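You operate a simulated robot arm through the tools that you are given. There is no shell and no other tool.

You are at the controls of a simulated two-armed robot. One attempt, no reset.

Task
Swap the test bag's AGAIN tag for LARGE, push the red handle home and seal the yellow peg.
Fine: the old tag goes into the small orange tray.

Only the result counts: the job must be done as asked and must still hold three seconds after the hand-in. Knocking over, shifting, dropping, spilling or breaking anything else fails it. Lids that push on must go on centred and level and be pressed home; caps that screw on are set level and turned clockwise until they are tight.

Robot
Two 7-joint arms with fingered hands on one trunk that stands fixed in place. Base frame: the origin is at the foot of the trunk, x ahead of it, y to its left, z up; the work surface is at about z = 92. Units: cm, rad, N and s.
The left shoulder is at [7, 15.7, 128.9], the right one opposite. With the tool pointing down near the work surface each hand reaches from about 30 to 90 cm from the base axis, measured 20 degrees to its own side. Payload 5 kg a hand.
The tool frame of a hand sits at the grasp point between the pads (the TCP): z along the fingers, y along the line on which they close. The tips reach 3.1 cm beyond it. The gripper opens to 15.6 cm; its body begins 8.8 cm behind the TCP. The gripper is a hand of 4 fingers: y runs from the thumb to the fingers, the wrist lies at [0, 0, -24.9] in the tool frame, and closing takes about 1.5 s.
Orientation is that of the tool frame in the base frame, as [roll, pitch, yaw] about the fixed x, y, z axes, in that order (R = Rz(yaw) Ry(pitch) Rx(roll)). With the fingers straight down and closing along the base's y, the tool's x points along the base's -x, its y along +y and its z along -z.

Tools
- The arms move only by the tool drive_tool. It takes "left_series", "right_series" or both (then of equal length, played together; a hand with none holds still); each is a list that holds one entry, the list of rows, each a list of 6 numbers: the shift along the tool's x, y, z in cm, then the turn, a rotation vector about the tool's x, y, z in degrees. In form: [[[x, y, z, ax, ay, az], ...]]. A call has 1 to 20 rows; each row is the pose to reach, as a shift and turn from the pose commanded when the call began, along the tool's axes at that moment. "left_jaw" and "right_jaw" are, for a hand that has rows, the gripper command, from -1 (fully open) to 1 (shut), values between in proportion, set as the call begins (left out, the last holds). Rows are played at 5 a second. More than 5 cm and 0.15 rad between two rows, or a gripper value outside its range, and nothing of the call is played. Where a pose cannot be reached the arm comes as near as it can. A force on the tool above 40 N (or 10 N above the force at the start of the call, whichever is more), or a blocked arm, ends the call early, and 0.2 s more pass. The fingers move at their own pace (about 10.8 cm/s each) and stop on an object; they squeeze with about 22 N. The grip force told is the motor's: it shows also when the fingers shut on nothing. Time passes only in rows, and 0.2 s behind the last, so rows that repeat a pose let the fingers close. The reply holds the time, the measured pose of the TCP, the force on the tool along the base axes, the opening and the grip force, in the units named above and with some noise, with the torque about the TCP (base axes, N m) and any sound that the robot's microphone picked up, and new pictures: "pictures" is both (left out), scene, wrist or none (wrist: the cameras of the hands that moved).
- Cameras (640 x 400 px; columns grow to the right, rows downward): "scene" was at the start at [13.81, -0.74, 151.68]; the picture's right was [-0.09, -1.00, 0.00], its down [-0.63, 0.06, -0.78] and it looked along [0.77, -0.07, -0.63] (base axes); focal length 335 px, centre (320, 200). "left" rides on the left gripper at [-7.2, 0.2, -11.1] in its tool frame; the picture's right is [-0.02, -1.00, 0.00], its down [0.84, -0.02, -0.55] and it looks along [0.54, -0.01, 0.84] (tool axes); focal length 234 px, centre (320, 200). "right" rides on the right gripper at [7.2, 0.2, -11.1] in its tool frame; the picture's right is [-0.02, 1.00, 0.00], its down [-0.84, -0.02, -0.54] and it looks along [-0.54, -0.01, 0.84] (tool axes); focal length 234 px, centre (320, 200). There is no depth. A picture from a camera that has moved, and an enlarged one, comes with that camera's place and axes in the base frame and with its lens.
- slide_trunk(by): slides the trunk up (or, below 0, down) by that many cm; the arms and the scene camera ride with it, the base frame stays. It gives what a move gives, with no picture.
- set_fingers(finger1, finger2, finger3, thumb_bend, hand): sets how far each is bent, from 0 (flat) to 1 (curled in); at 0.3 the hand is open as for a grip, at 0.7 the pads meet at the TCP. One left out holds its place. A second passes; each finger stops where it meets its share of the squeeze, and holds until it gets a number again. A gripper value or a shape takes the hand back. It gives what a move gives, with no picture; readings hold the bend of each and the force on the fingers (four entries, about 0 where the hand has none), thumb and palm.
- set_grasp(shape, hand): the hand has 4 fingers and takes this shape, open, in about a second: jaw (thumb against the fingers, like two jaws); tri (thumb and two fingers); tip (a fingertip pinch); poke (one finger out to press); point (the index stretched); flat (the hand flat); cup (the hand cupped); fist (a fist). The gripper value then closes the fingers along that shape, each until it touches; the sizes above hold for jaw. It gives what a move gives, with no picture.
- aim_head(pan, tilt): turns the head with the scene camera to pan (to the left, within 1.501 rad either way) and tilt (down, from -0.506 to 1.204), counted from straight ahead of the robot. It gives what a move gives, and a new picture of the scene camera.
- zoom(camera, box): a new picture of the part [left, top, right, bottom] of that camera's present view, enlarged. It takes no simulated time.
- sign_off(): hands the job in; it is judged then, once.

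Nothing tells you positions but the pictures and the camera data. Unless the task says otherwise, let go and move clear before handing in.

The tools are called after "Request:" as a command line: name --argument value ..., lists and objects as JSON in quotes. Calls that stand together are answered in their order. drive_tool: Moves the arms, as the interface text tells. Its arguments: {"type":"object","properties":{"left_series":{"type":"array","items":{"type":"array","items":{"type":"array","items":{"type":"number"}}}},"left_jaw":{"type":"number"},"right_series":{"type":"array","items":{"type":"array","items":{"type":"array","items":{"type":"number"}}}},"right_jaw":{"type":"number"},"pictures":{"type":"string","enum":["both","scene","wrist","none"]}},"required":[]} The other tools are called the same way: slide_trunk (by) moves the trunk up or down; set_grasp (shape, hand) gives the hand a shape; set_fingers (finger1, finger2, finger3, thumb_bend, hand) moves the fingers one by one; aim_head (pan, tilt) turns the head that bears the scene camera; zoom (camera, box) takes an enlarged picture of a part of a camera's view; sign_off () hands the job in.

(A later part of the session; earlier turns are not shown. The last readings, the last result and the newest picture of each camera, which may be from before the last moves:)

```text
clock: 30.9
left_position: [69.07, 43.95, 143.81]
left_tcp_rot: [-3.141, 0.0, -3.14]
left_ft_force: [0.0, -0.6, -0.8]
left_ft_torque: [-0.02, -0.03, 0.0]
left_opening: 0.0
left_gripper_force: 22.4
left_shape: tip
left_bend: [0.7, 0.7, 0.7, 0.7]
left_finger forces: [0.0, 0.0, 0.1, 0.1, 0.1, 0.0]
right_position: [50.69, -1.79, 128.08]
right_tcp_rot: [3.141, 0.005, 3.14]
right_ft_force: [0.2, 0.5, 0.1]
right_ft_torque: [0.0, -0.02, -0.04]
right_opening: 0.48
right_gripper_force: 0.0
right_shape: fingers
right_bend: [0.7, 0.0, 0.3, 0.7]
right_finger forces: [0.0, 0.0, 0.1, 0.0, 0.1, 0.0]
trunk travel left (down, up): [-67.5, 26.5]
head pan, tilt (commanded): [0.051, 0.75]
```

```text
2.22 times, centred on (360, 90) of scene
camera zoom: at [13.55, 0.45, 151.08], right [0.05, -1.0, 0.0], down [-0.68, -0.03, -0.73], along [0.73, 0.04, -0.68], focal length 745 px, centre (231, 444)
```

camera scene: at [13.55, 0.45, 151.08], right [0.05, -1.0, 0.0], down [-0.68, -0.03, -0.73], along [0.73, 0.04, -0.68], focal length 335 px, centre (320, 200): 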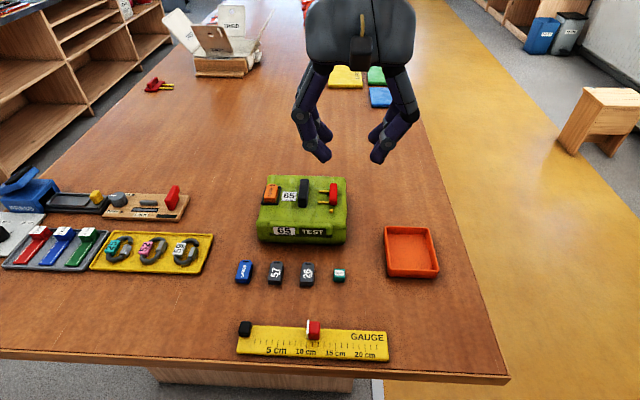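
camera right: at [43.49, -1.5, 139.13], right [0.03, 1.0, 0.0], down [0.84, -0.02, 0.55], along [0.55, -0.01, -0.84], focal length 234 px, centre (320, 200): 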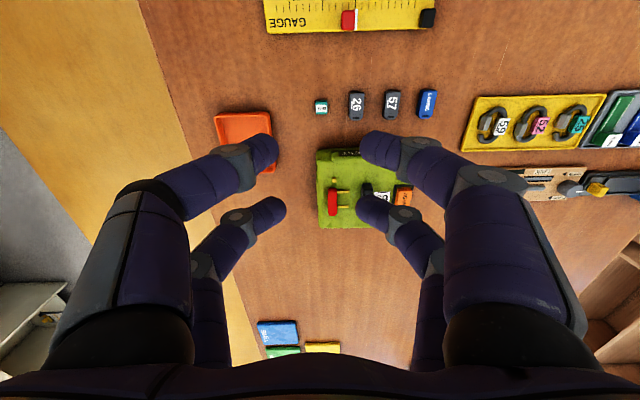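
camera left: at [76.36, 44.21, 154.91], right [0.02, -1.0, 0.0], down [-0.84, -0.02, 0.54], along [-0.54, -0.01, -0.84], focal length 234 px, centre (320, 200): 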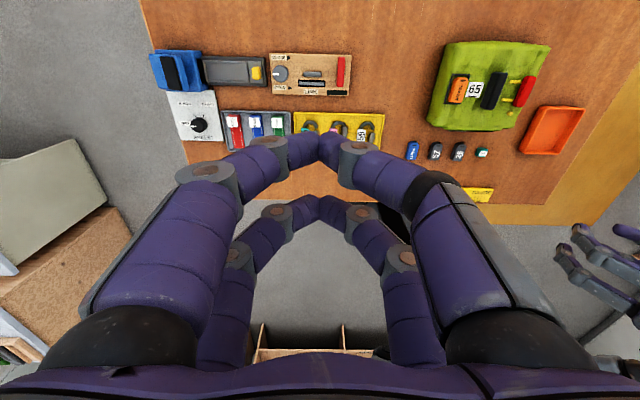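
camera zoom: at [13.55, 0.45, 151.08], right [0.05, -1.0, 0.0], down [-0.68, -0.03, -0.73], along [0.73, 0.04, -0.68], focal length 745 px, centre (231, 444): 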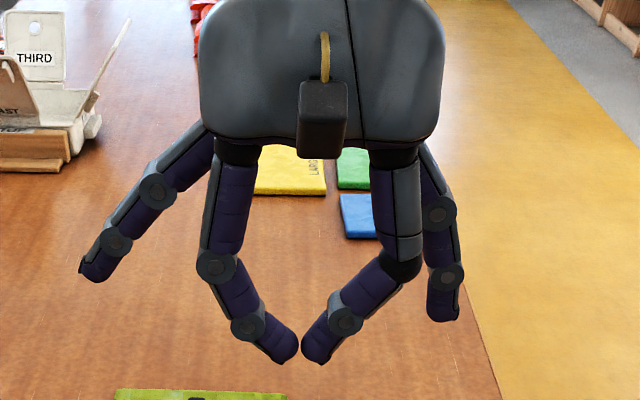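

Thumb and finger1 form the camera-side pair, and finger2 and finger3 the other. I'll check how compact that other pair is when fully curled.

Request:
set_fingers --hand "right" --finger1 0.6 --finger2 1.0 --finger3 1.0 --thumb_bend 0.6

Request:
zoom --camera "right" --box '[0, 0, 640, 400]'

Request:
zoom --camera "scene" --box '[240, 0, 480, 180]'

```text
clock: 31.9
left_position: [69.13, 44.0, 143.84]
left_tcp_rot: [3.141, 0.0, -3.141]
left_ft_force: [-0.1, -0.3, 0.2]
left_ft_torque: [-0.01, 0.01, 0.01]
left_opening: 0.0
left_gripper_force: 21.7
left_shape: tip
left_bend: [0.7, 0.7, 0.7, 0.7]
left_finger forces: [0.0, 0.1, 0.0, 0.0, 0.1, 0.1]
right_position: [50.67, -1.71, 128.07]
right_tcp_rot: [3.14, 0.005, 3.141]
right_ft_force: [-0.4, -0.6, 0.5]
right_ft_torque: [-0.02, 0.01, 0.03]
right_opening: 4.1
right_gripper_force: 0.0
right_shape: fingers
right_bend: [0.6, 0.86, 1.0, 0.6]
right_finger forces: [0.0, 0.0, 0.1, 0.0, 0.0, 0.1]
trunk travel left (down, up): [-67.5, 26.5]
head pan, tilt (commanded): [0.051, 0.75]
```

```text
1.00 times, centred on (320, 200) of right (not enlarged: the box is as wide or as high as the picture)
camera zoom: at [43.49, -1.5, 139.13], right [0.03, 1.0, 0.0], down [0.84, -0.02, 0.55], along [0.55, -0.01, -0.84], focal length 234 px, centre (320, 200)
```

zoom: 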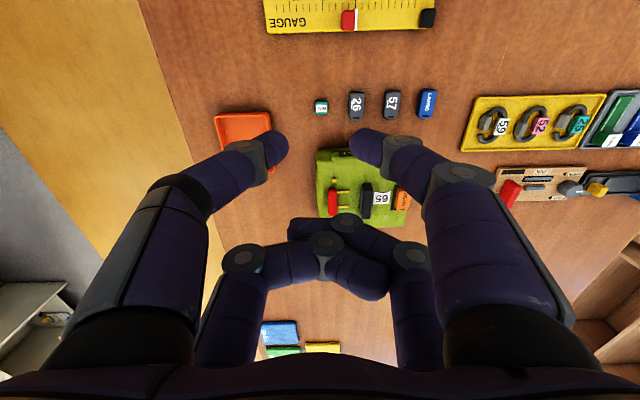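

```text
2.22 times, centred on (360, 90) of scene
camera zoom: at [13.55, 0.45, 151.08], right [0.05, -1.0, 0.0], down [-0.68, -0.03, -0.73], along [0.73, 0.04, -0.68], focal length 745 px, centre (231, 444)
```

zoom: 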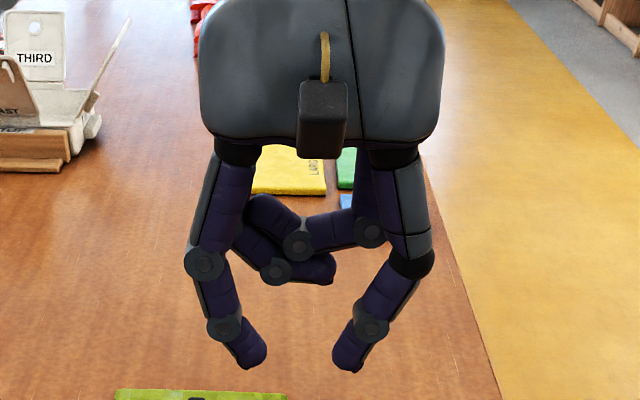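

That works: curling the spare pair leaves a clean single-pair pinch. I'll park the right hand off to the right, lower the trunk so the wrists are level with the elbows, and bring the left hand over the AGAIN tag.

Request:
drive_tool --right_series '[[[0, -4.8, 0, 0, 0, 0], [0, -9.6, 0, 0, 0, 0], [0, -14.4, 0, 0, 0, 0], [0, -19.2, 0, 0, 0, 0], [0, -24, -2, 0, 0, 0], [0, -28, -4, 0, 0, 0], [0, -28, -4, 0, 0, 0]]]' --right_jaw -1 --pictures "none"

Request:
slide_trunk --by -18

Request:
set_grasp --shape "jaw" --hand "left"

Request:
drive_tool --left_series '[[[0, -4.5, 0, 0, 0, 0], [0, -9, 0, 0, 0, 0], [0, -13.5, 0, 0, 0, 0], [0, -18, 1, 0, 0, 0], [0, -22.5, 3, 0, 0, 0], [0, -26, 6, 0, 0, 0], [-0.5, -29.5, 9, 0, 0, 0], [-0.5, -29.5, 9, 0, 0, 0], [-0.5, -29.5, 9, 0, 0, 0]]]' --pictures "both"

```text
refused: row 5 steps farther than a row can; nothing moved
```

```text
clock: 33.9
left_position: [69.12, 44.1, 125.87]
left_tcp_rot: [-3.141, 0.001, 3.141]
left_ft_force: [-1.0, -0.1, -0.2]
left_ft_torque: [0.0, 0.0, 0.02]
left_opening: 0.03
left_gripper_force: 22.2
left_shape: tip
left_bend: [0.7, 0.7, 0.7, 0.7]
left_finger forces: [0.0, 0.0, 0.1, 0.0, 0.1, 0.0]
right_position: [50.66, -1.75, 110.06]
right_tcp_rot: [-3.141, 0.006, 3.14]
right_ft_force: [-0.4, 0.6, -0.7]
right_ft_torque: [0.02, -0.02, -0.01]
right_opening: 4.09
right_gripper_force: 0.0
right_shape: fingers
right_bend: [0.6, 0.86, 1.0, 0.6]
right_finger forces: [0.1, 0.1, 0.0, 0.0, 0.1, 0.0]
trunk travel left (down, up): [-49.5, 44.5]
head pan, tilt (commanded): [0.051, 0.75]
```

```text
clock: 34.8
left_position: [69.09, 44.1, 125.77]
left_tcp_rot: [-3.141, 0.001, 3.14]
left_ft_force: [0.0, -0.7, 0.0]
left_ft_torque: [0.0, 0.01, 0.01]
left_opening: 15.59
left_gripper_force: 0.0
left_shape: jaw
left_bend: [0.3, 0.3, 0.3, 0.3]
left_finger forces: [0.0, 0.0, 0.0, 0.0, 0.0, 0.1]
right_position: [50.74, -1.66, 110.04]
right_tcp_rot: [-3.141, 0.006, 3.14]
right_ft_force: [-0.4, -0.4, -0.8]
right_ft_torque: [0.01, -0.03, 0.03]
right_opening: 4.08
right_gripper_force: 0.1
right_shape: fingers
right_bend: [0.6, 0.87, 1.0, 0.6]
right_finger forces: [0.0, 0.0, 0.1, 0.0, 0.0, 0.0]
trunk travel left (down, up): [-49.5, 44.5]
head pan, tilt (commanded): [0.051, 0.75]
```

```text
clock: 36.8
left_position: [69.96, 14.84, 116.87]
left_tcp_rot: [3.141, 0.0, 3.141]
left_ft_force: [0.0, 0.0, -0.1]
left_ft_torque: [0.02, 0.0, 0.0]
left_opening: 15.6
left_gripper_force: 0.1
left_shape: jaw
left_bend: [0.3, 0.3, 0.3, 0.3]
left_finger forces: [0.1, 0.0, 0.1, 0.0, 0.0, 0.0]
right_position: [50.65, -1.7, 110.12]
right_tcp_rot: [3.14, 0.006, 3.139]
right_ft_force: [-0.1, 0.6, 0.1]
right_ft_torque: [0.03, 0.0, -0.01]
right_opening: 4.08
right_gripper_force: 0.0
right_shape: fingers
right_bend: [0.6, 0.87, 1.0, 0.6]
right_finger forces: [0.0, 0.0, 0.0, 0.1, 0.1, 0.1]
trunk travel left (down, up): [-49.5, 44.5]
head pan, tilt (commanded): [0.051, 0.75]
camera scene: at [13.57, 0.42, 133.08], right [0.05, -1.0, 0.0], down [-0.68, -0.03, -0.73], along [0.73, 0.04, -0.68], focal length 335 px, centre (320, 200)
camera left: at [77.13, 14.99, 128.04], right [0.02, -1.0, 0.0], down [-0.84, -0.02, 0.54], along [-0.54, -0.01, -0.84], focal length 234 px, centre (320, 200)
```

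scene: 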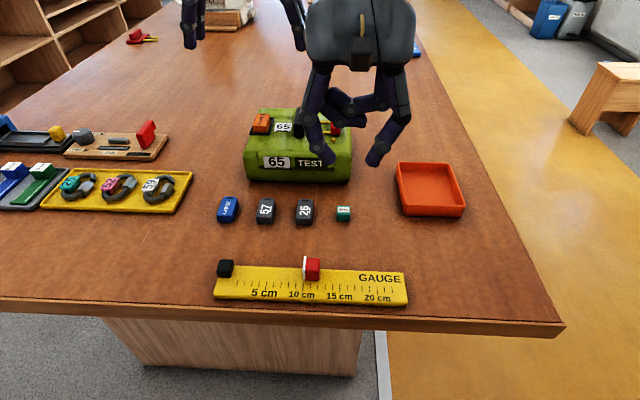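
left: 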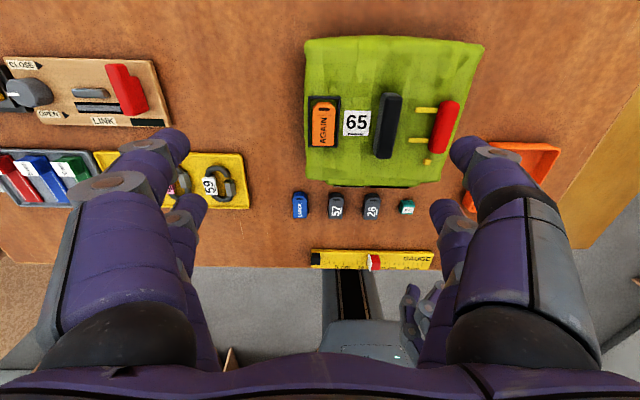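

The left hand reached over the AGAIN tag without trouble. My right-hand move was refused for too large a step, so I'll redo it in smaller ones and zoom in on the tag.

Request:
drive_tool --right_series '[[[0, -4.5, 0, 0, 0, 0], [0, -9, 0, 0, 0, 0], [0, -13.5, 0, 0, 0, 0], [0, -18, -2, 0, 0, 0], [0, -22.5, -4, 0, 0, 0], [0, -26, -6, 0, 0, 0], [0, -28, -8, 0, 0, 0], [0, -28, -8, 0, 0, 0]]]' --pictures "none"

Request:
zoom --camera "left" --box '[290, 30, 490, 190]'

Request:
zoom --camera "left" --box '[290, 80, 370, 150]'

Request:
zoom --camera "scene" --box '[230, 90, 370, 200]'

```text
clock: 38.6
left_position: [69.89, 14.74, 116.93]
left_tcp_rot: [3.141, 0.0, 3.141]
left_ft_force: [-0.2, 0.1, -0.8]
left_ft_torque: [-0.03, 0.03, -0.01]
left_opening: 15.59
left_gripper_force: 0.1
left_shape: jaw
left_bend: [0.3, 0.3, 0.3, 0.3]
left_finger forces: [0.0, 0.0, 0.0, 0.0, 0.0, 0.0]
right_position: [50.62, -29.74, 118.18]
right_tcp_rot: [-3.14, 0.003, 3.14]
right_ft_force: [0.1, -0.2, -0.3]
right_ft_torque: [0.0, -0.01, -0.03]
right_opening: 4.08
right_gripper_force: 0.0
right_shape: fingers
right_bend: [0.6, 0.87, 1.0, 0.6]
right_finger forces: [0.0, 0.0, 0.0, 0.1, 0.1, 0.1]
trunk travel left (down, up): [-49.5, 44.5]
head pan, tilt (commanded): [0.051, 0.75]
```

```text
2.50 times, centred on (390, 110) of left
camera zoom: at [77.14, 14.99, 128.04], right [0.02, -1.0, 0.0], down [-0.84, -0.02, 0.54], along [-0.54, -0.01, -0.84], focal length 585 px, centre (145, 425)
```

zoom: 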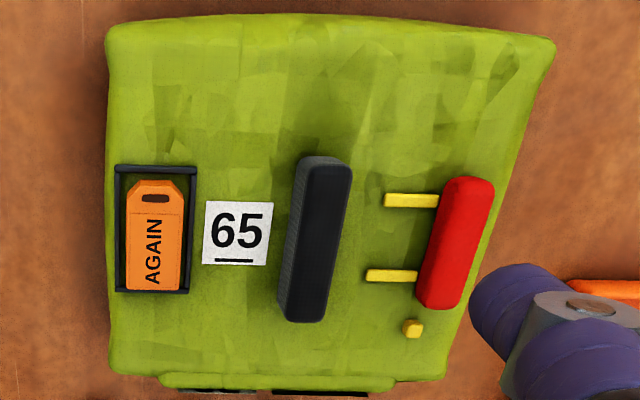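

```text
5.71 times, centred on (330, 115) of left
camera zoom: at [77.14, 14.99, 128.04], right [0.02, -1.0, 0.0], down [-0.84, -0.02, 0.54], along [-0.54, -0.01, -0.84], focal length 1338 px, centre (263, 686)
```

zoom: 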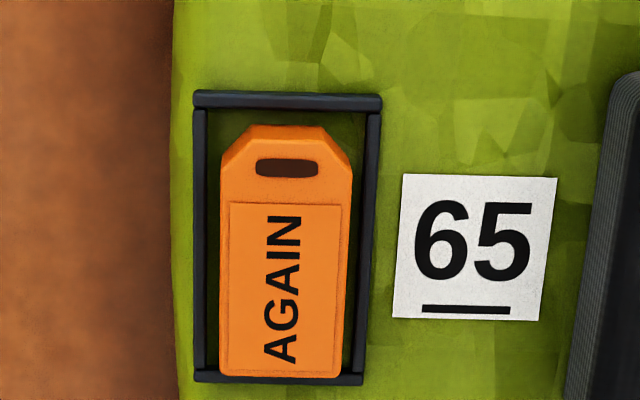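

```text
3.64 times, centred on (300, 145) of scene
camera zoom: at [13.59, 0.42, 133.08], right [0.05, -1.0, 0.0], down [-0.68, -0.03, -0.73], along [0.73, 0.04, -0.68], focal length 1219 px, centre (393, 400)
```

zoom: 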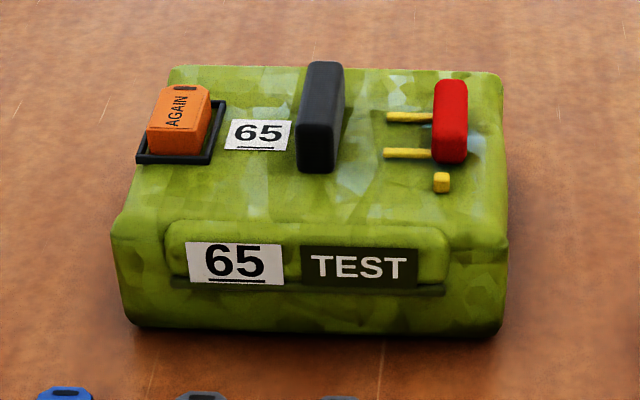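

I can see the tag well: its top is at about (69.9, 14.4, 100.9), it sits in a low frame, and the bag top is at about z 99.2. I'll shape the left hand for a single-pair pinch (thumb and finger1, the others curled) and check it.

Request:
set_fingers --hand "left" --finger1 0.54 --finger2 1.0 --finger3 1.0 --thumb_bend 0.54

Request:
zoom --camera "left" --box '[0, 0, 640, 400]'

Request:
zoom --camera "scene" --box '[150, 0, 450, 190]'

```text
clock: 39.6
left_position: [69.87, 14.84, 116.97]
left_tcp_rot: [3.141, 0.001, -3.141]
left_ft_force: [0.7, 0.8, 0.3]
left_ft_torque: [0.0, 0.0, 0.01]
left_opening: 6.55
left_gripper_force: 0.1
left_shape: fingers
left_bend: [0.54, 0.73, 0.73, 0.54]
left_finger forces: [0.0, 0.1, 0.0, 0.0, 0.0, 0.1]
right_position: [50.58, -29.66, 118.25]
right_tcp_rot: [3.141, 0.005, 3.14]
right_ft_force: [0.3, -0.4, 0.1]
right_ft_torque: [0.02, 0.0, 0.01]
right_opening: 4.1
right_gripper_force: 0.1
right_shape: fingers
right_bend: [0.6, 0.87, 1.0, 0.6]
right_finger forces: [0.0, 0.1, 0.0, 0.0, 0.1, 0.0]
trunk travel left (down, up): [-49.5, 44.5]
head pan, tilt (commanded): [0.051, 0.75]
```

```text
1.00 times, centred on (320, 200) of left (not enlarged: the box is as wide or as high as the picture)
camera zoom: at [77.1, 15.0, 128.07], right [0.02, -1.0, 0.0], down [-0.84, -0.02, 0.54], along [-0.54, -0.01, -0.84], focal length 234 px, centre (320, 200)
```

zoom: 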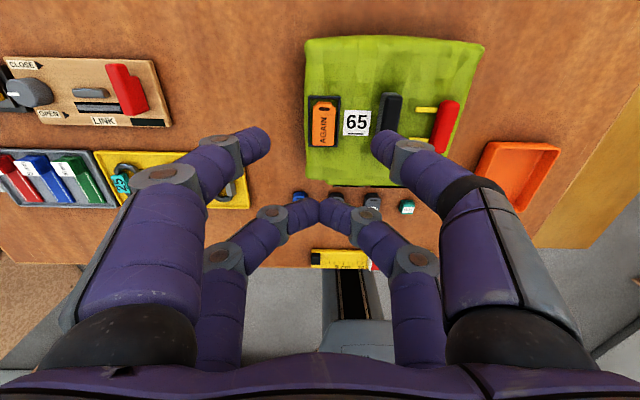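

```text
2.11 times, centred on (300, 95) of scene
camera zoom: at [13.55, 0.42, 133.08], right [0.05, -1.0, 0.0], down [-0.68, -0.03, -0.73], along [0.73, 0.04, -0.68], focal length 706 px, centre (362, 421)
```

zoom: 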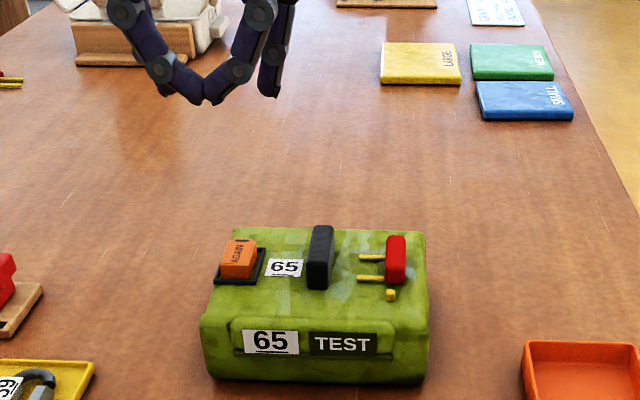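

Here fingers 2 and 3 met each other instead of curling past. I'll open one, curl the other fully, then curl the first.

Request:
set_fingers --hand "left" --finger2 0.2 --finger3 1.0

Request:
set_fingers --hand "left" --finger2 1.0

Request:
zoom --camera "left" --box '[0, 0, 640, 400]'

```text
clock: 40.6
left_position: [69.92, 14.87, 117.01]
left_tcp_rot: [-3.139, -0.001, -3.141]
left_ft_force: [0.3, -0.3, 1.1]
left_ft_torque: [-0.01, 0.01, 0.0]
left_opening: 6.57
left_gripper_force: 0.1
left_shape: fingers
left_bend: [0.54, 0.2, 1.0, 0.54]
left_finger forces: [0.0, 0.0, 0.0, 0.1, 0.0, 0.1]
right_position: [50.54, -29.65, 118.21]
right_tcp_rot: [-3.141, 0.005, 3.14]
right_ft_force: [-0.6, 0.0, -0.8]
right_ft_torque: [-0.01, 0.02, 0.0]
right_opening: 4.09
right_gripper_force: 0.0
right_shape: fingers
right_bend: [0.6, 0.87, 1.0, 0.6]
right_finger forces: [0.0, 0.0, 0.0, 0.0, 0.0, 0.1]
trunk travel left (down, up): [-49.5, 44.5]
head pan, tilt (commanded): [0.051, 0.75]
```

```text
clock: 41.6
left_position: [69.84, 14.82, 117.0]
left_tcp_rot: [3.141, 0.001, 3.141]
left_ft_force: [0.1, 0.5, 0.7]
left_ft_torque: [-0.03, 0.01, -0.04]
left_opening: 6.54
left_gripper_force: 0.0
left_shape: fingers
left_bend: [0.54, 0.86, 1.0, 0.54]
left_finger forces: [0.0, 0.0, 0.1, 0.0, 0.0, 0.0]
right_position: [50.5, -29.61, 118.37]
right_tcp_rot: [3.141, 0.006, 3.141]
right_ft_force: [0.0, -0.7, 0.1]
right_ft_torque: [0.04, -0.03, 0.01]
right_opening: 4.1
right_gripper_force: 0.1
right_shape: fingers
right_bend: [0.6, 0.87, 1.0, 0.6]
right_finger forces: [0.0, 0.0, 0.1, 0.0, 0.1, 0.1]
trunk travel left (down, up): [-49.5, 44.5]
head pan, tilt (commanded): [0.051, 0.75]
```

```text
1.00 times, centred on (320, 200) of left (not enlarged: the box is as wide or as high as the picture)
camera zoom: at [77.09, 15.0, 128.07], right [0.02, -1.0, 0.0], down [-0.84, -0.02, 0.54], along [-0.54, -0.01, -0.84], focal length 234 px, centre (320, 200)
```

zoom: 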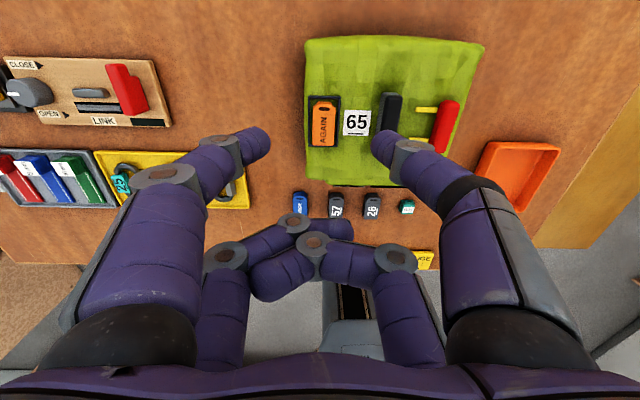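

The pinch pair is clean now. I'll move over the tag and go down to about 2.5 cm above gripping height.

Request:
drive_tool --left_series '[[[1.2, -0.2, 2, 0, 0, 0], [2.4, -0.38, 5, 0, 0, 0], [2.4, -0.38, 8, 0, 0, 0], [2.4, -0.38, 10, 0, 0, 0], [2.4, -0.38, 11.4, 0, 0, 0], [2.4, -0.38, 11.4, 0, 0, 0]]]' --pictures "both"

Request:
zoom --camera "left" --box '[200, 60, 440, 210]'

Request:
zoom --camera "scene" --box '[200, 60, 360, 160]'

```text
clock: 43.0
left_position: [67.18, 14.12, 105.4]
left_tcp_rot: [3.141, 0.001, 3.14]
left_ft_force: [0.3, 0.3, -0.5]
left_ft_torque: [-0.01, -0.02, 0.0]
left_opening: 6.57
left_gripper_force: 0.2
left_shape: fingers
left_bend: [0.54, 0.87, 1.0, 0.54]
left_finger forces: [0.0, 0.1, 0.0, 0.0, 0.1, 0.0]
right_position: [50.51, -29.66, 118.28]
right_tcp_rot: [-3.14, 0.004, 3.14]
right_ft_force: [0.3, -0.7, -0.1]
right_ft_torque: [0.0, 0.02, 0.02]
right_opening: 4.1
right_gripper_force: 0.0
right_shape: fingers
right_bend: [0.6, 0.87, 1.0, 0.6]
right_finger forces: [0.1, 0.0, 0.1, 0.0, 0.1, 0.0]
trunk travel left (down, up): [-49.5, 44.5]
head pan, tilt (commanded): [0.051, 0.75]
camera scene: at [13.52, 0.41, 133.09], right [0.05, -1.0, 0.0], down [-0.68, -0.03, -0.73], along [0.73, 0.04, -0.68], focal length 335 px, centre (320, 200)
camera left: at [74.44, 14.28, 116.53], right [0.02, -1.0, 0.0], down [-0.84, -0.02, 0.54], along [-0.54, -0.01, -0.84], focal length 234 px, centre (320, 200)
```

scene: 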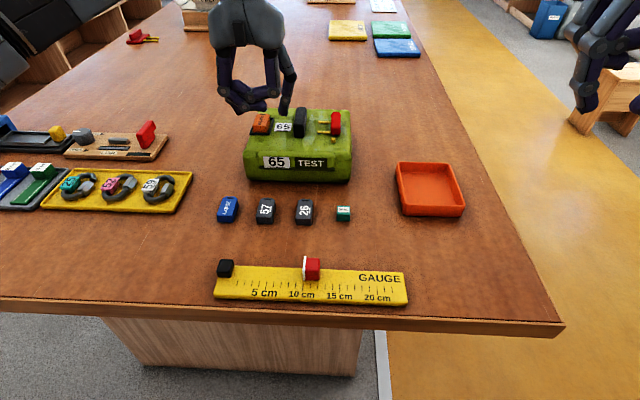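
left: 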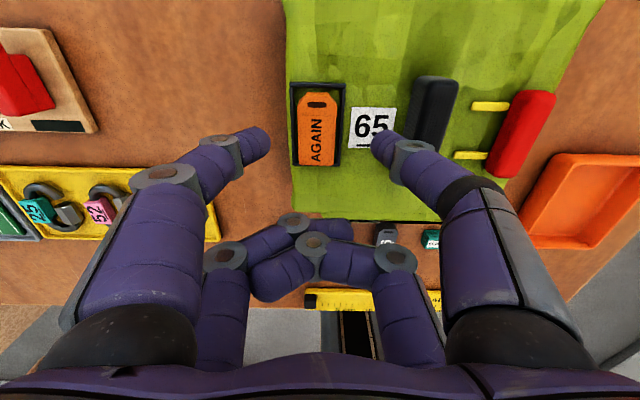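

```text
2.67 times, centred on (320, 135) of left
camera zoom: at [74.44, 14.28, 116.53], right [0.02, -1.0, 0.0], down [-0.84, -0.02, 0.54], along [-0.54, -0.01, -0.84], focal length 624 px, centre (320, 373)
```

zoom: 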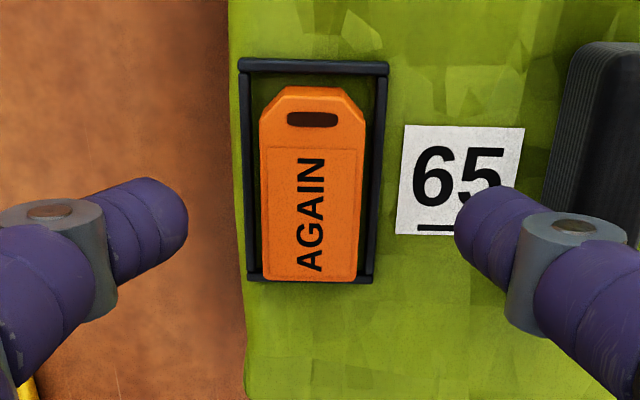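

```text
4.00 times, centred on (280, 110) of scene
camera zoom: at [13.52, 0.41, 133.09], right [0.05, -1.0, 0.0], down [-0.68, -0.03, -0.73], along [0.73, 0.04, -0.68], focal length 1340 px, centre (480, 560)
```

zoom: 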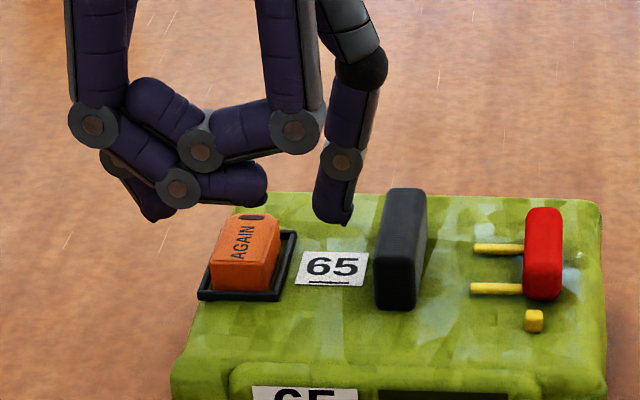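

I'm about 0.35 cm off in y. I'll correct that and go down so the fingertips are just above the frame rim.

Request:
drive_tool --left_series '[[[0, 0.35, 0.8, 0, 0, 0], [0, 0.35, 1.6, 0, 0, 0], [0, 0.35, 2.3, 0, 0, 0], [0, 0.35, 2.3, 0, 0, 0]]]' --pictures "both"

Request:
zoom --camera "left" --box '[200, 60, 440, 210]'

Request:
zoom --camera "scene" --box '[200, 60, 360, 160]'

```text
clock: 44.0
left_position: [67.22, 14.39, 103.16]
left_tcp_rot: [3.141, 0.0, -3.141]
left_ft_force: [-0.4, 0.3, 0.4]
left_ft_torque: [0.01, -0.03, 0.01]
left_opening: 6.55
left_gripper_force: 0.1
left_shape: fingers
left_bend: [0.54, 0.87, 1.0, 0.54]
left_finger forces: [0.0, 0.0, 0.0, 0.0, 0.1, 0.0]
right_position: [50.56, -29.69, 118.35]
right_tcp_rot: [3.141, 0.005, 3.141]
right_ft_force: [-0.2, 0.1, 0.3]
right_ft_torque: [0.0, 0.0, -0.02]
right_opening: 4.13
right_gripper_force: 0.1
right_shape: fingers
right_bend: [0.6, 0.87, 1.0, 0.6]
right_finger forces: [0.1, 0.1, 0.0, 0.1, 0.1, 0.0]
trunk travel left (down, up): [-49.5, 44.5]
head pan, tilt (commanded): [0.051, 0.75]
camera scene: at [13.52, 0.43, 133.09], right [0.05, -1.0, 0.0], down [-0.68, -0.03, -0.73], along [0.73, 0.04, -0.68], focal length 335 px, centre (320, 200)
camera left: at [74.52, 14.57, 114.21], right [0.02, -1.0, 0.0], down [-0.84, -0.02, 0.54], along [-0.54, -0.01, -0.84], focal length 234 px, centre (320, 200)
```

scene: 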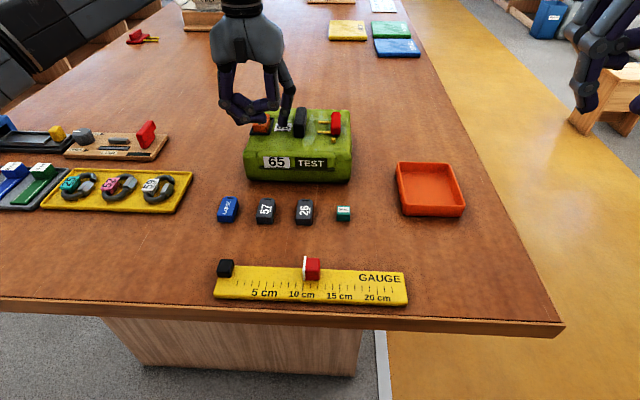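
left: 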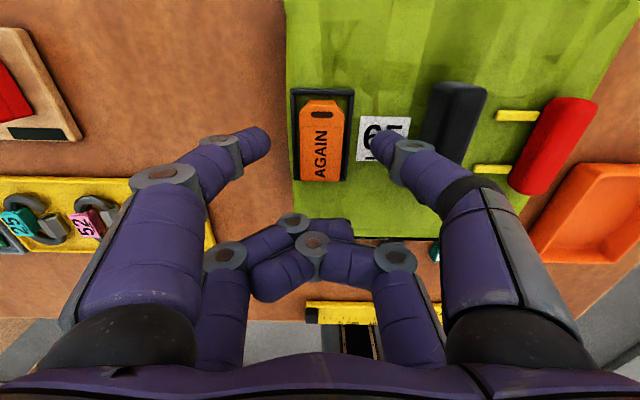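

```text
2.67 times, centred on (320, 135) of left
camera zoom: at [74.52, 14.57, 114.21], right [0.02, -1.0, 0.0], down [-0.84, -0.02, 0.54], along [-0.54, -0.01, -0.84], focal length 624 px, centre (320, 373)
```

zoom: 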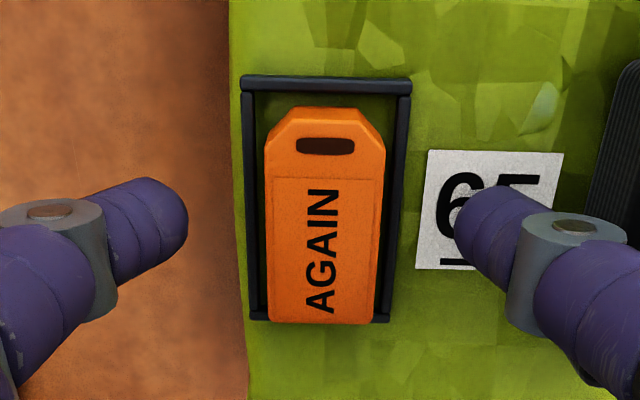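

```text
4.00 times, centred on (280, 110) of scene
camera zoom: at [13.52, 0.43, 133.09], right [0.05, -1.0, 0.0], down [-0.68, -0.03, -0.73], along [0.73, 0.04, -0.68], focal length 1340 px, centre (480, 560)
```

zoom: 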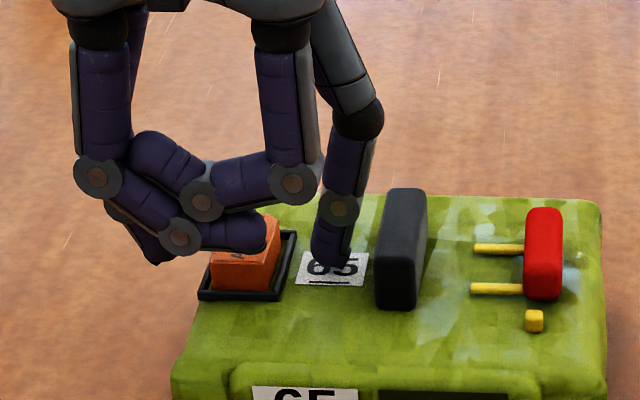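

The pair is centred on the tag. I'll go down another 0.25 cm and close on it.

Request:
drive_tool --left_series '[[[0, 0.0, 0.15, 0, 0, 0], [0, 0.0, 0.25, 0, 0, 0], [0, 0.0, 0.25, 0, 0, 0]]]' --pictures "none"

Request:
set_fingers --hand "left" --finger1 0.72 --thumb_bend 0.72

Request:
zoom --camera "left" --box '[200, 60, 440, 210]'

Request:
zoom --camera "scene" --box '[200, 60, 360, 160]'

```text
clock: 44.8
left_position: [67.18, 14.48, 103.03]
left_tcp_rot: [-3.141, -0.001, 3.141]
left_ft_force: [0.5, -0.8, 1.4]
left_ft_torque: [-0.08, -0.03, 0.0]
left_opening: 6.51
left_gripper_force: 0.0
left_shape: fingers
left_bend: [0.54, 0.87, 1.0, 0.54]
left_finger forces: [0.0, 0.0, 0.0, 0.0, 1.4, 0.0]
right_position: [50.51, -29.65, 118.32]
right_tcp_rot: [3.14, 0.004, 3.139]
right_ft_force: [0.4, -0.2, 0.1]
right_ft_torque: [0.02, -0.01, -0.01]
right_opening: 4.08
right_gripper_force: 0.1
right_shape: fingers
right_bend: [0.6, 0.87, 1.0, 0.6]
right_finger forces: [0.0, 0.0, 0.0, 0.0, 0.0, 0.0]
trunk travel left (down, up): [-49.5, 44.5]
head pan, tilt (commanded): [0.051, 0.75]
```

```text
clock: 45.8
left_position: [67.23, 14.42, 102.9]
left_tcp_rot: [-3.141, 0.0, 3.141]
left_ft_force: [0.6, -1.9, -0.1]
left_ft_torque: [-0.05, 0.01, -0.05]
left_opening: 2.5
left_gripper_force: 9.0
left_shape: fingers
left_bend: [0.63, 0.87, 1.0, 0.68]
left_finger forces: [8.0, 0.0, 0.1, 0.1, 9.3, 0.1]
right_position: [50.5, -29.64, 118.31]
right_tcp_rot: [-3.141, 0.006, 3.141]
right_ft_force: [0.2, 0.1, -0.5]
right_ft_torque: [0.04, 0.02, -0.02]
right_opening: 4.1
right_gripper_force: 0.1
right_shape: fingers
right_bend: [0.6, 0.87, 1.0, 0.6]
right_finger forces: [0.1, 0.0, 0.0, 0.1, 0.1, 0.0]
trunk travel left (down, up): [-49.5, 44.5]
head pan, tilt (commanded): [0.051, 0.75]
```

```text
2.67 times, centred on (320, 135) of left
camera zoom: at [74.44, 14.64, 113.99], right [0.02, -1.0, 0.0], down [-0.84, -0.02, 0.54], along [-0.54, -0.01, -0.84], focal length 624 px, centre (320, 373)
```

zoom: 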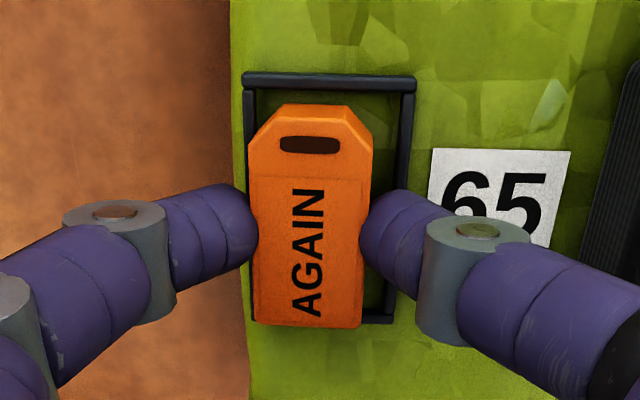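

```text
4.00 times, centred on (280, 110) of scene
camera zoom: at [13.54, 0.41, 133.08], right [0.05, -1.0, 0.0], down [-0.68, -0.03, -0.73], along [0.73, 0.04, -0.68], focal length 1340 px, centre (480, 560)
```

zoom: 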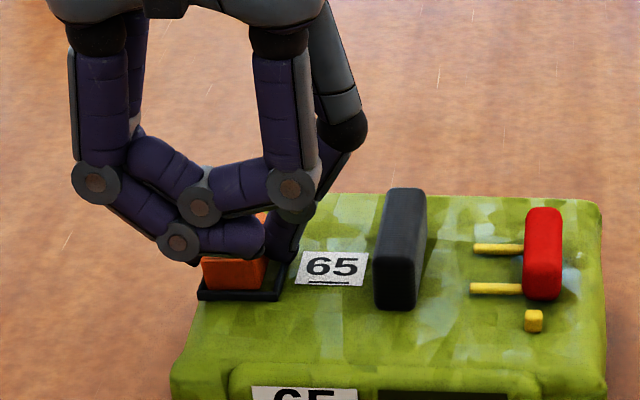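

The tag is gripped at about 8–9 N on each side. I'll lift it slowly.

Request:
drive_tool --left_series '[[[0, 0, -0.4, 0, 0, 0], [0, 0, -0.8, 0, 0, 0], [0, 0, -1.3, 0, 0, 0], [0, 0, -2, 0, 0, 0], [0, 0, -3, 0, 0, 0], [0, 0, -4, 0, 0, 0], [0, 0, -5, 0, 0, 0], [0, 0, -6, 0, 0, 0], [0, 0, -6, 0, 0, 0]]]' --pictures "both"

Request:
zoom --camera "left" --box '[200, 60, 440, 210]'

Request:
zoom --camera "scene" --box '[200, 40, 360, 140]'

```text
clock: 47.8
left_position: [67.06, 14.32, 108.88]
left_tcp_rot: [3.141, 0.0, 3.141]
left_ft_force: [0.1, -0.2, -0.3]
left_ft_torque: [-0.02, 0.01, 0.0]
left_opening: 2.48
left_gripper_force: 8.5
left_shape: fingers
left_bend: [0.62, 0.87, 1.0, 0.68]
left_finger forces: [8.5, 0.0, 0.0, 0.1, 8.5, 0.0]
right_position: [50.59, -29.78, 118.26]
right_tcp_rot: [-3.141, 0.005, 3.14]
right_ft_force: [0.3, 0.5, 0.7]
right_ft_torque: [-0.02, 0.01, -0.02]
right_opening: 4.12
right_gripper_force: 0.0
right_shape: fingers
right_bend: [0.6, 0.87, 1.0, 0.6]
right_finger forces: [0.0, 0.1, 0.1, 0.0, 0.1, 0.0]
trunk travel left (down, up): [-49.5, 44.5]
head pan, tilt (commanded): [0.051, 0.75]
camera scene: at [13.56, 0.44, 133.08], right [0.05, -1.0, 0.0], down [-0.68, -0.03, -0.73], along [0.73, 0.04, -0.68], focal length 335 px, centre (320, 200)
camera left: at [74.38, 14.61, 120.01], right [0.02, -1.0, 0.0], down [-0.84, -0.02, 0.54], along [-0.54, -0.01, -0.84], focal length 234 px, centre (320, 200)
```

scene: 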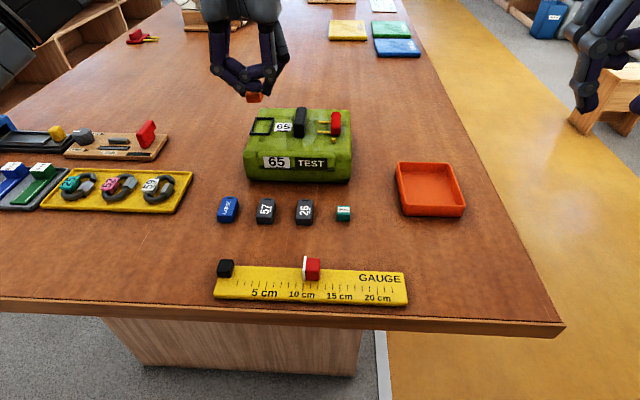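
left: 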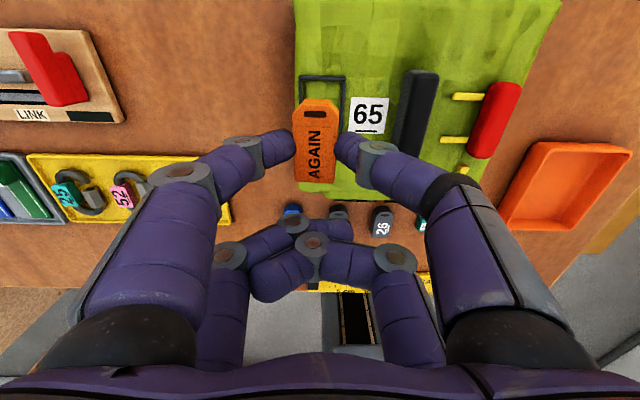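

```text
2.67 times, centred on (320, 135) of left
camera zoom: at [74.38, 14.61, 120.01], right [0.02, -1.0, 0.0], down [-0.84, -0.02, 0.54], along [-0.54, -0.01, -0.84], focal length 624 px, centre (320, 373)
```

zoom: 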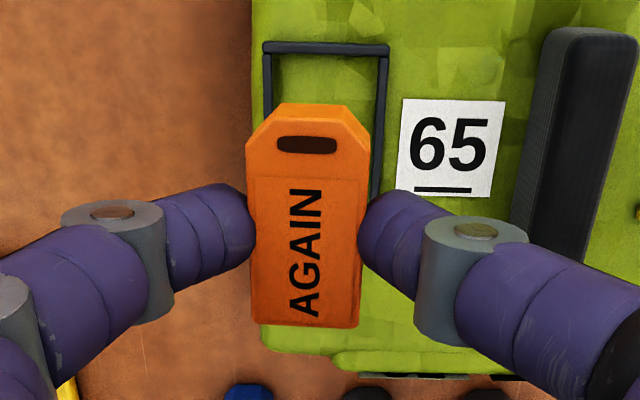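

```text
4.00 times, centred on (280, 90) of scene
camera zoom: at [13.56, 0.44, 133.08], right [0.05, -1.0, 0.0], down [-0.68, -0.03, -0.73], along [0.73, 0.04, -0.68], focal length 1340 px, centre (480, 640)
```

zoom: 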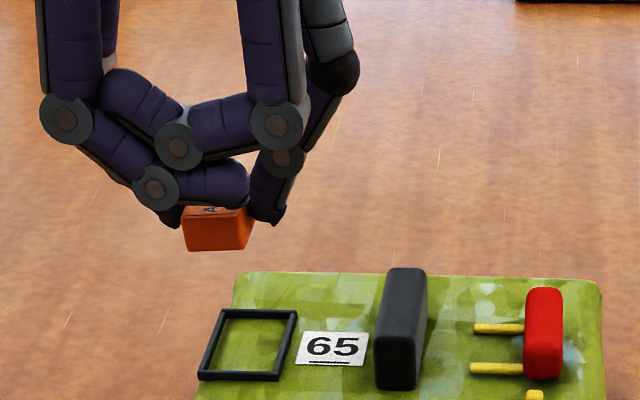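

The AGAIN tag came up level, so the frame is empty. The left arm can't reach the tray, so I'll set the tag down in the free strip near (46.5, −2), tilting the hand 10°, where the right hand can take it.

Request:
drive_tool --left_series '[[[2, -1, -2, 0, 0, 0], [5, -2.5, -2, 1, 0, 0], [8.5, -4.5, -2, 2.5, 0, 0], [11.5, -7, -2, 4, 0, 0], [14.5, -9.5, -2, 5.5, 0, 0], [17.5, -12, -2, 7, 0, 0], [20.5, -14.2, -2, 8.5, 0, 0], [22.9, -16.2, 0, 10, 0, 0], [22.9, -16.2, 4, 10, 0, 0], [22.9, -16.2, 8, 10, 0, 0], [22.9, -16.2, 10, 10, 0, 0], [22.9, -16.2, 10, 10, 0, 0]]]' --pictures "both"

```text
clock: 50.4
left_position: [44.2, -1.73, 98.9]
left_tcp_rot: [-2.967, -0.001, -3.141]
left_ft_force: [0.5, 0.3, -0.1]
left_ft_torque: [-0.02, -0.01, 0.0]
left_opening: 2.51
left_gripper_force: 8.8
left_shape: fingers
left_bend: [0.62, 0.87, 1.0, 0.68]
left_finger forces: [8.6, 0.0, 0.0, 0.0, 8.5, 0.0]
right_position: [50.49, -29.6, 118.29]
right_tcp_rot: [-3.141, 0.006, 3.138]
right_ft_force: [-0.3, 0.9, -0.5]
right_ft_torque: [-0.01, -0.01, -0.03]
right_opening: 4.12
right_gripper_force: 0.1
right_shape: fingers
right_bend: [0.6, 0.87, 1.0, 0.6]
right_finger forces: [0.1, 0.0, 0.0, 0.0, 0.0, 0.0]
trunk travel left (down, up): [-49.5, 44.5]
head pan, tilt (commanded): [0.051, 0.75]
camera scene: at [13.53, 0.42, 133.08], right [0.05, -1.0, 0.0], down [-0.68, -0.03, -0.73], along [0.73, 0.04, -0.68], focal length 335 px, centre (320, 200)
camera left: at [51.47, 0.45, 109.71], right [0.02, -0.98, 0.17], down [-0.84, 0.07, 0.54], along [-0.54, -0.16, -0.82], focal length 234 px, centre (320, 200)
```

scene: 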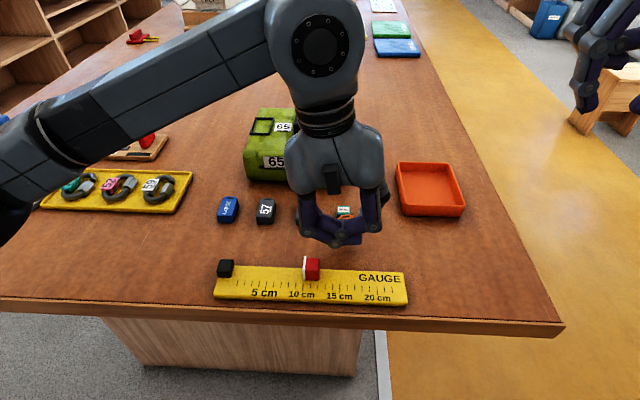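
left: 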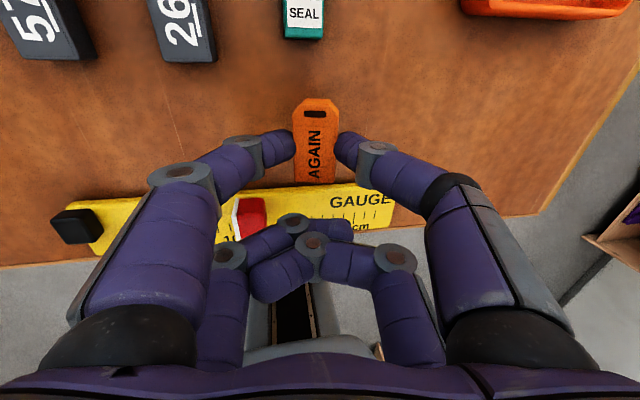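

The tag is hanging clear of the SEAL cap and the gauge. I'll lower it slowly until it touches the table.

Request:
drive_tool --left_series '[[[0, 0.18, 1.0, 0, 0, 0], [0, 0.35, 2.0, 0, 0, 0], [0, 0.44, 2.5, 0, 0, 0], [0, 0.49, 2.8, 0, 0, 0], [0, 0.49, 2.8, 0, 0, 0]]]' --pictures "both"

Request:
zoom --camera "left" --box '[200, 60, 440, 210]'

Request:
zoom --camera "scene" --box '[260, 170, 420, 290]'

```text
clock: 51.6
left_position: [44.16, -1.71, 95.97]
left_tcp_rot: [-2.969, -0.001, -3.141]
left_ft_force: [0.4, 0.7, -0.4]
left_ft_torque: [0.03, -0.02, 0.02]
left_opening: 2.52
left_gripper_force: 8.3
left_shape: fingers
left_bend: [0.62, 0.87, 1.0, 0.68]
left_finger forces: [8.6, 0.0, 0.0, 0.0, 8.4, 0.0]
right_position: [50.57, -29.71, 118.28]
right_tcp_rot: [-3.141, 0.006, 3.14]
right_ft_force: [-0.1, 0.7, 0.1]
right_ft_torque: [-0.02, 0.0, 0.01]
right_opening: 4.08
right_gripper_force: 0.1
right_shape: fingers
right_bend: [0.6, 0.87, 1.0, 0.6]
right_finger forces: [0.0, 0.0, 0.0, 0.0, 0.0, 0.1]
trunk travel left (down, up): [-49.5, 44.5]
head pan, tilt (commanded): [0.051, 0.75]
camera scene: at [13.54, 0.42, 133.08], right [0.05, -1.0, 0.0], down [-0.68, -0.03, -0.73], along [0.73, 0.04, -0.68], focal length 335 px, centre (320, 200)
camera left: at [51.42, 0.42, 106.95], right [0.02, -0.98, 0.17], down [-0.84, 0.07, 0.54], along [-0.54, -0.16, -0.82], focal length 234 px, centre (320, 200)
```

scene: 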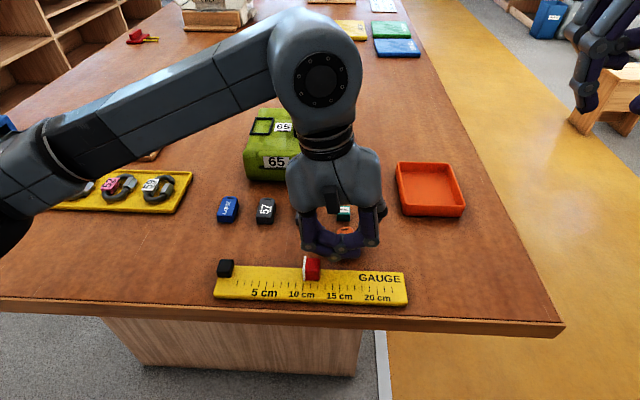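
left: 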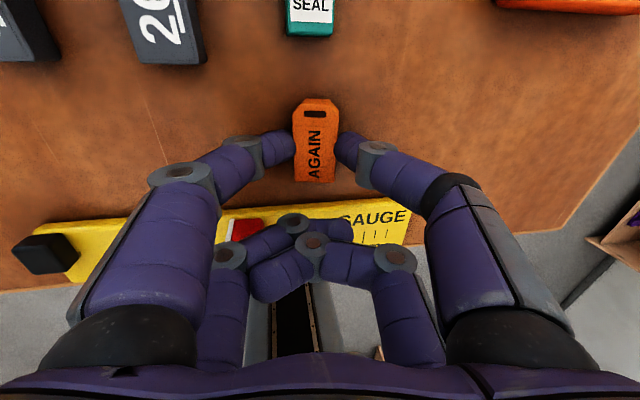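

```text
2.67 times, centred on (320, 135) of left
camera zoom: at [51.42, 0.42, 106.95], right [0.02, -0.98, 0.17], down [-0.84, 0.07, 0.54], along [-0.54, -0.16, -0.82], focal length 624 px, centre (320, 373)
```

zoom: 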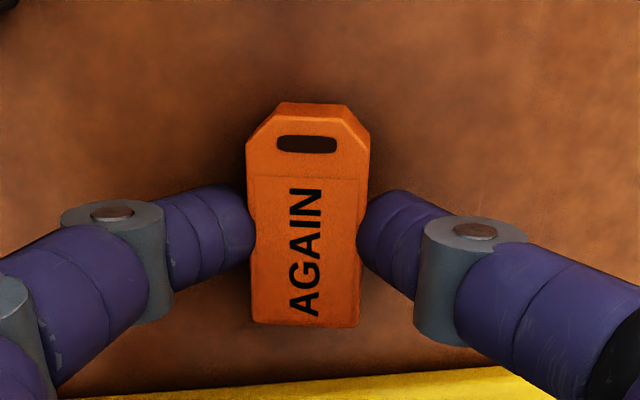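

```text
3.33 times, centred on (340, 230) of scene
camera zoom: at [13.54, 0.42, 133.08], right [0.05, -1.0, 0.0], down [-0.68, -0.03, -0.73], along [0.73, 0.04, -0.68], focal length 1117 px, centre (253, 100)
```

zoom: 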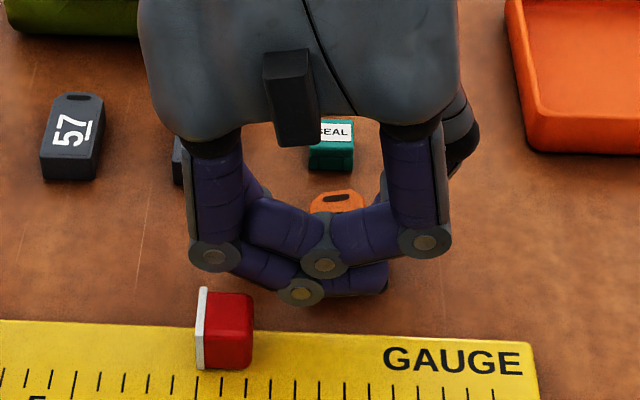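

Request:
drive_tool --left_series '[[[0, 0.03, 0.2, 0, 0, 0], [0, 0.06, 0.35, 0, 0, 0], [0, 0.09, 0.5, 0, 0, 0], [0, 0.09, 0.5, 0, 0, 0]]]' --pictures "wrist"

```text
clock: 52.6
left_position: [44.22, -1.7, 95.67]
left_tcp_rot: [-2.965, 0.004, -3.139]
left_ft_force: [4.0, 7.8, 28.1]
left_ft_torque: [0.64, -0.68, 0.08]
left_opening: 2.45
left_gripper_force: 22.8
left_shape: fingers
left_bend: [0.71, 0.87, 1.0, 0.68]
left_finger forces: [34.5, 0.0, 0.0, 0.0, 12.0, 0.1]
right_position: [50.44, -29.6, 118.37]
right_tcp_rot: [-3.141, 0.004, 3.139]
right_ft_force: [1.4, 0.6, 0.1]
right_ft_torque: [0.0, 0.0, 0.01]
right_opening: 4.12
right_gripper_force: 0.0
right_shape: fingers
right_bend: [0.6, 0.87, 1.0, 0.6]
right_finger forces: [0.0, 0.0, 0.0, 0.0, 0.1, 0.0]
trunk travel left (down, up): [-49.5, 44.5]
head pan, tilt (commanded): [0.051, 0.75]
camera left: at [51.37, 0.42, 106.63], right [0.03, -0.98, 0.18], down [-0.84, 0.07, 0.54], along [-0.54, -0.16, -0.83], focal length 234 px, centre (320, 200)
```

left: 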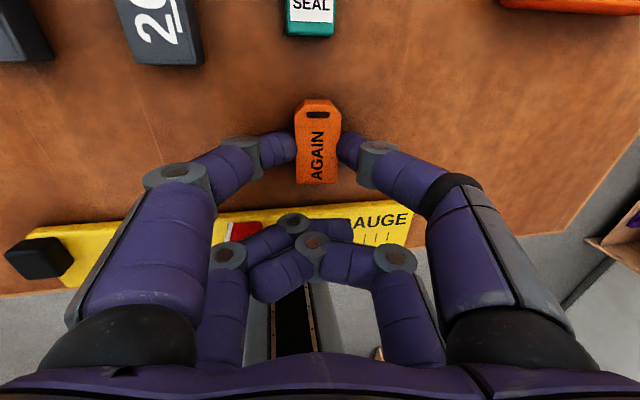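

The fingertip touched the table fairly firmly. I'll back off a little, release the tag gently and rise.

Request:
drive_tool --left_series '[[[0, -0.05, -0.3, 0, 0, 0], [0, -0.05, -0.3, 0, 0, 0]]]' --pictures "none"

Request:
set_fingers --hand "left" --finger1 0.57 --thumb_bend 0.57

Request:
zoom --camera "left" --box '[160, 0, 480, 220]'

```text
clock: 53.2
left_position: [44.28, -1.86, 95.82]
left_tcp_rot: [-2.968, 0.001, -3.141]
left_ft_force: [1.1, 2.4, 11.6]
left_ft_torque: [0.25, -0.39, 0.02]
left_opening: 2.45
left_gripper_force: 14.9
left_shape: fingers
left_bend: [0.61, 0.87, 1.0, 0.68]
left_finger forces: [20.4, 0.0, 0.0, 0.0, 10.2, 0.1]
right_position: [50.49, -29.67, 118.21]
right_tcp_rot: [3.142, 0.005, 3.139]
right_ft_force: [-0.5, 0.5, 1.2]
right_ft_torque: [-0.01, 0.04, -0.01]
right_opening: 4.11
right_gripper_force: 0.0
right_shape: fingers
right_bend: [0.6, 0.87, 1.0, 0.6]
right_finger forces: [0.1, 0.0, 0.0, 0.1, 0.0, 0.0]
trunk travel left (down, up): [-49.5, 44.5]
head pan, tilt (commanded): [0.051, 0.75]
```

```text
clock: 54.2
left_position: [44.13, -1.84, 95.93]
left_tcp_rot: [-2.966, -0.001, 3.14]
left_ft_force: [0.1, -2.8, 6.5]
left_ft_torque: [-0.02, -0.13, -0.06]
left_opening: 4.41
left_gripper_force: 2.7
left_shape: fingers
left_bend: [0.6, 0.87, 1.0, 0.56]
left_finger forces: [5.5, 0.0, 0.1, 0.0, 0.0, 0.0]
right_position: [50.37, -29.63, 118.29]
right_tcp_rot: [3.141, 0.005, 3.137]
right_ft_force: [-0.3, 0.1, 0.3]
right_ft_torque: [0.0, 0.02, -0.01]
right_opening: 4.08
right_gripper_force: 0.1
right_shape: fingers
right_bend: [0.6, 0.87, 1.0, 0.6]
right_finger forces: [0.1, 0.1, 0.0, 0.0, 0.1, 0.1]
trunk travel left (down, up): [-49.5, 44.5]
head pan, tilt (commanded): [0.051, 0.75]
```

```text
1.82 times, centred on (320, 110) of left
camera zoom: at [51.38, 0.27, 106.77], right [0.02, -0.98, 0.17], down [-0.84, 0.07, 0.54], along [-0.54, -0.16, -0.82], focal length 426 px, centre (320, 364)
```

zoom: 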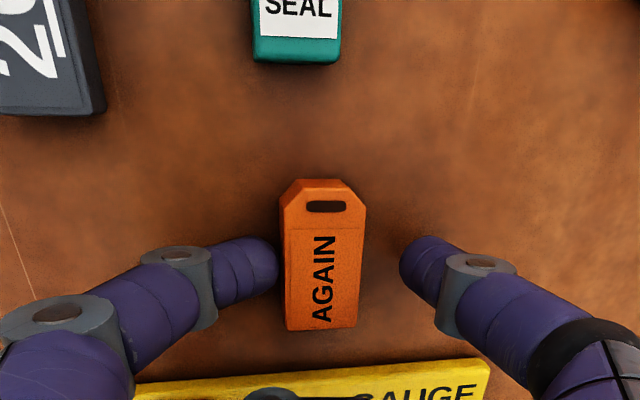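

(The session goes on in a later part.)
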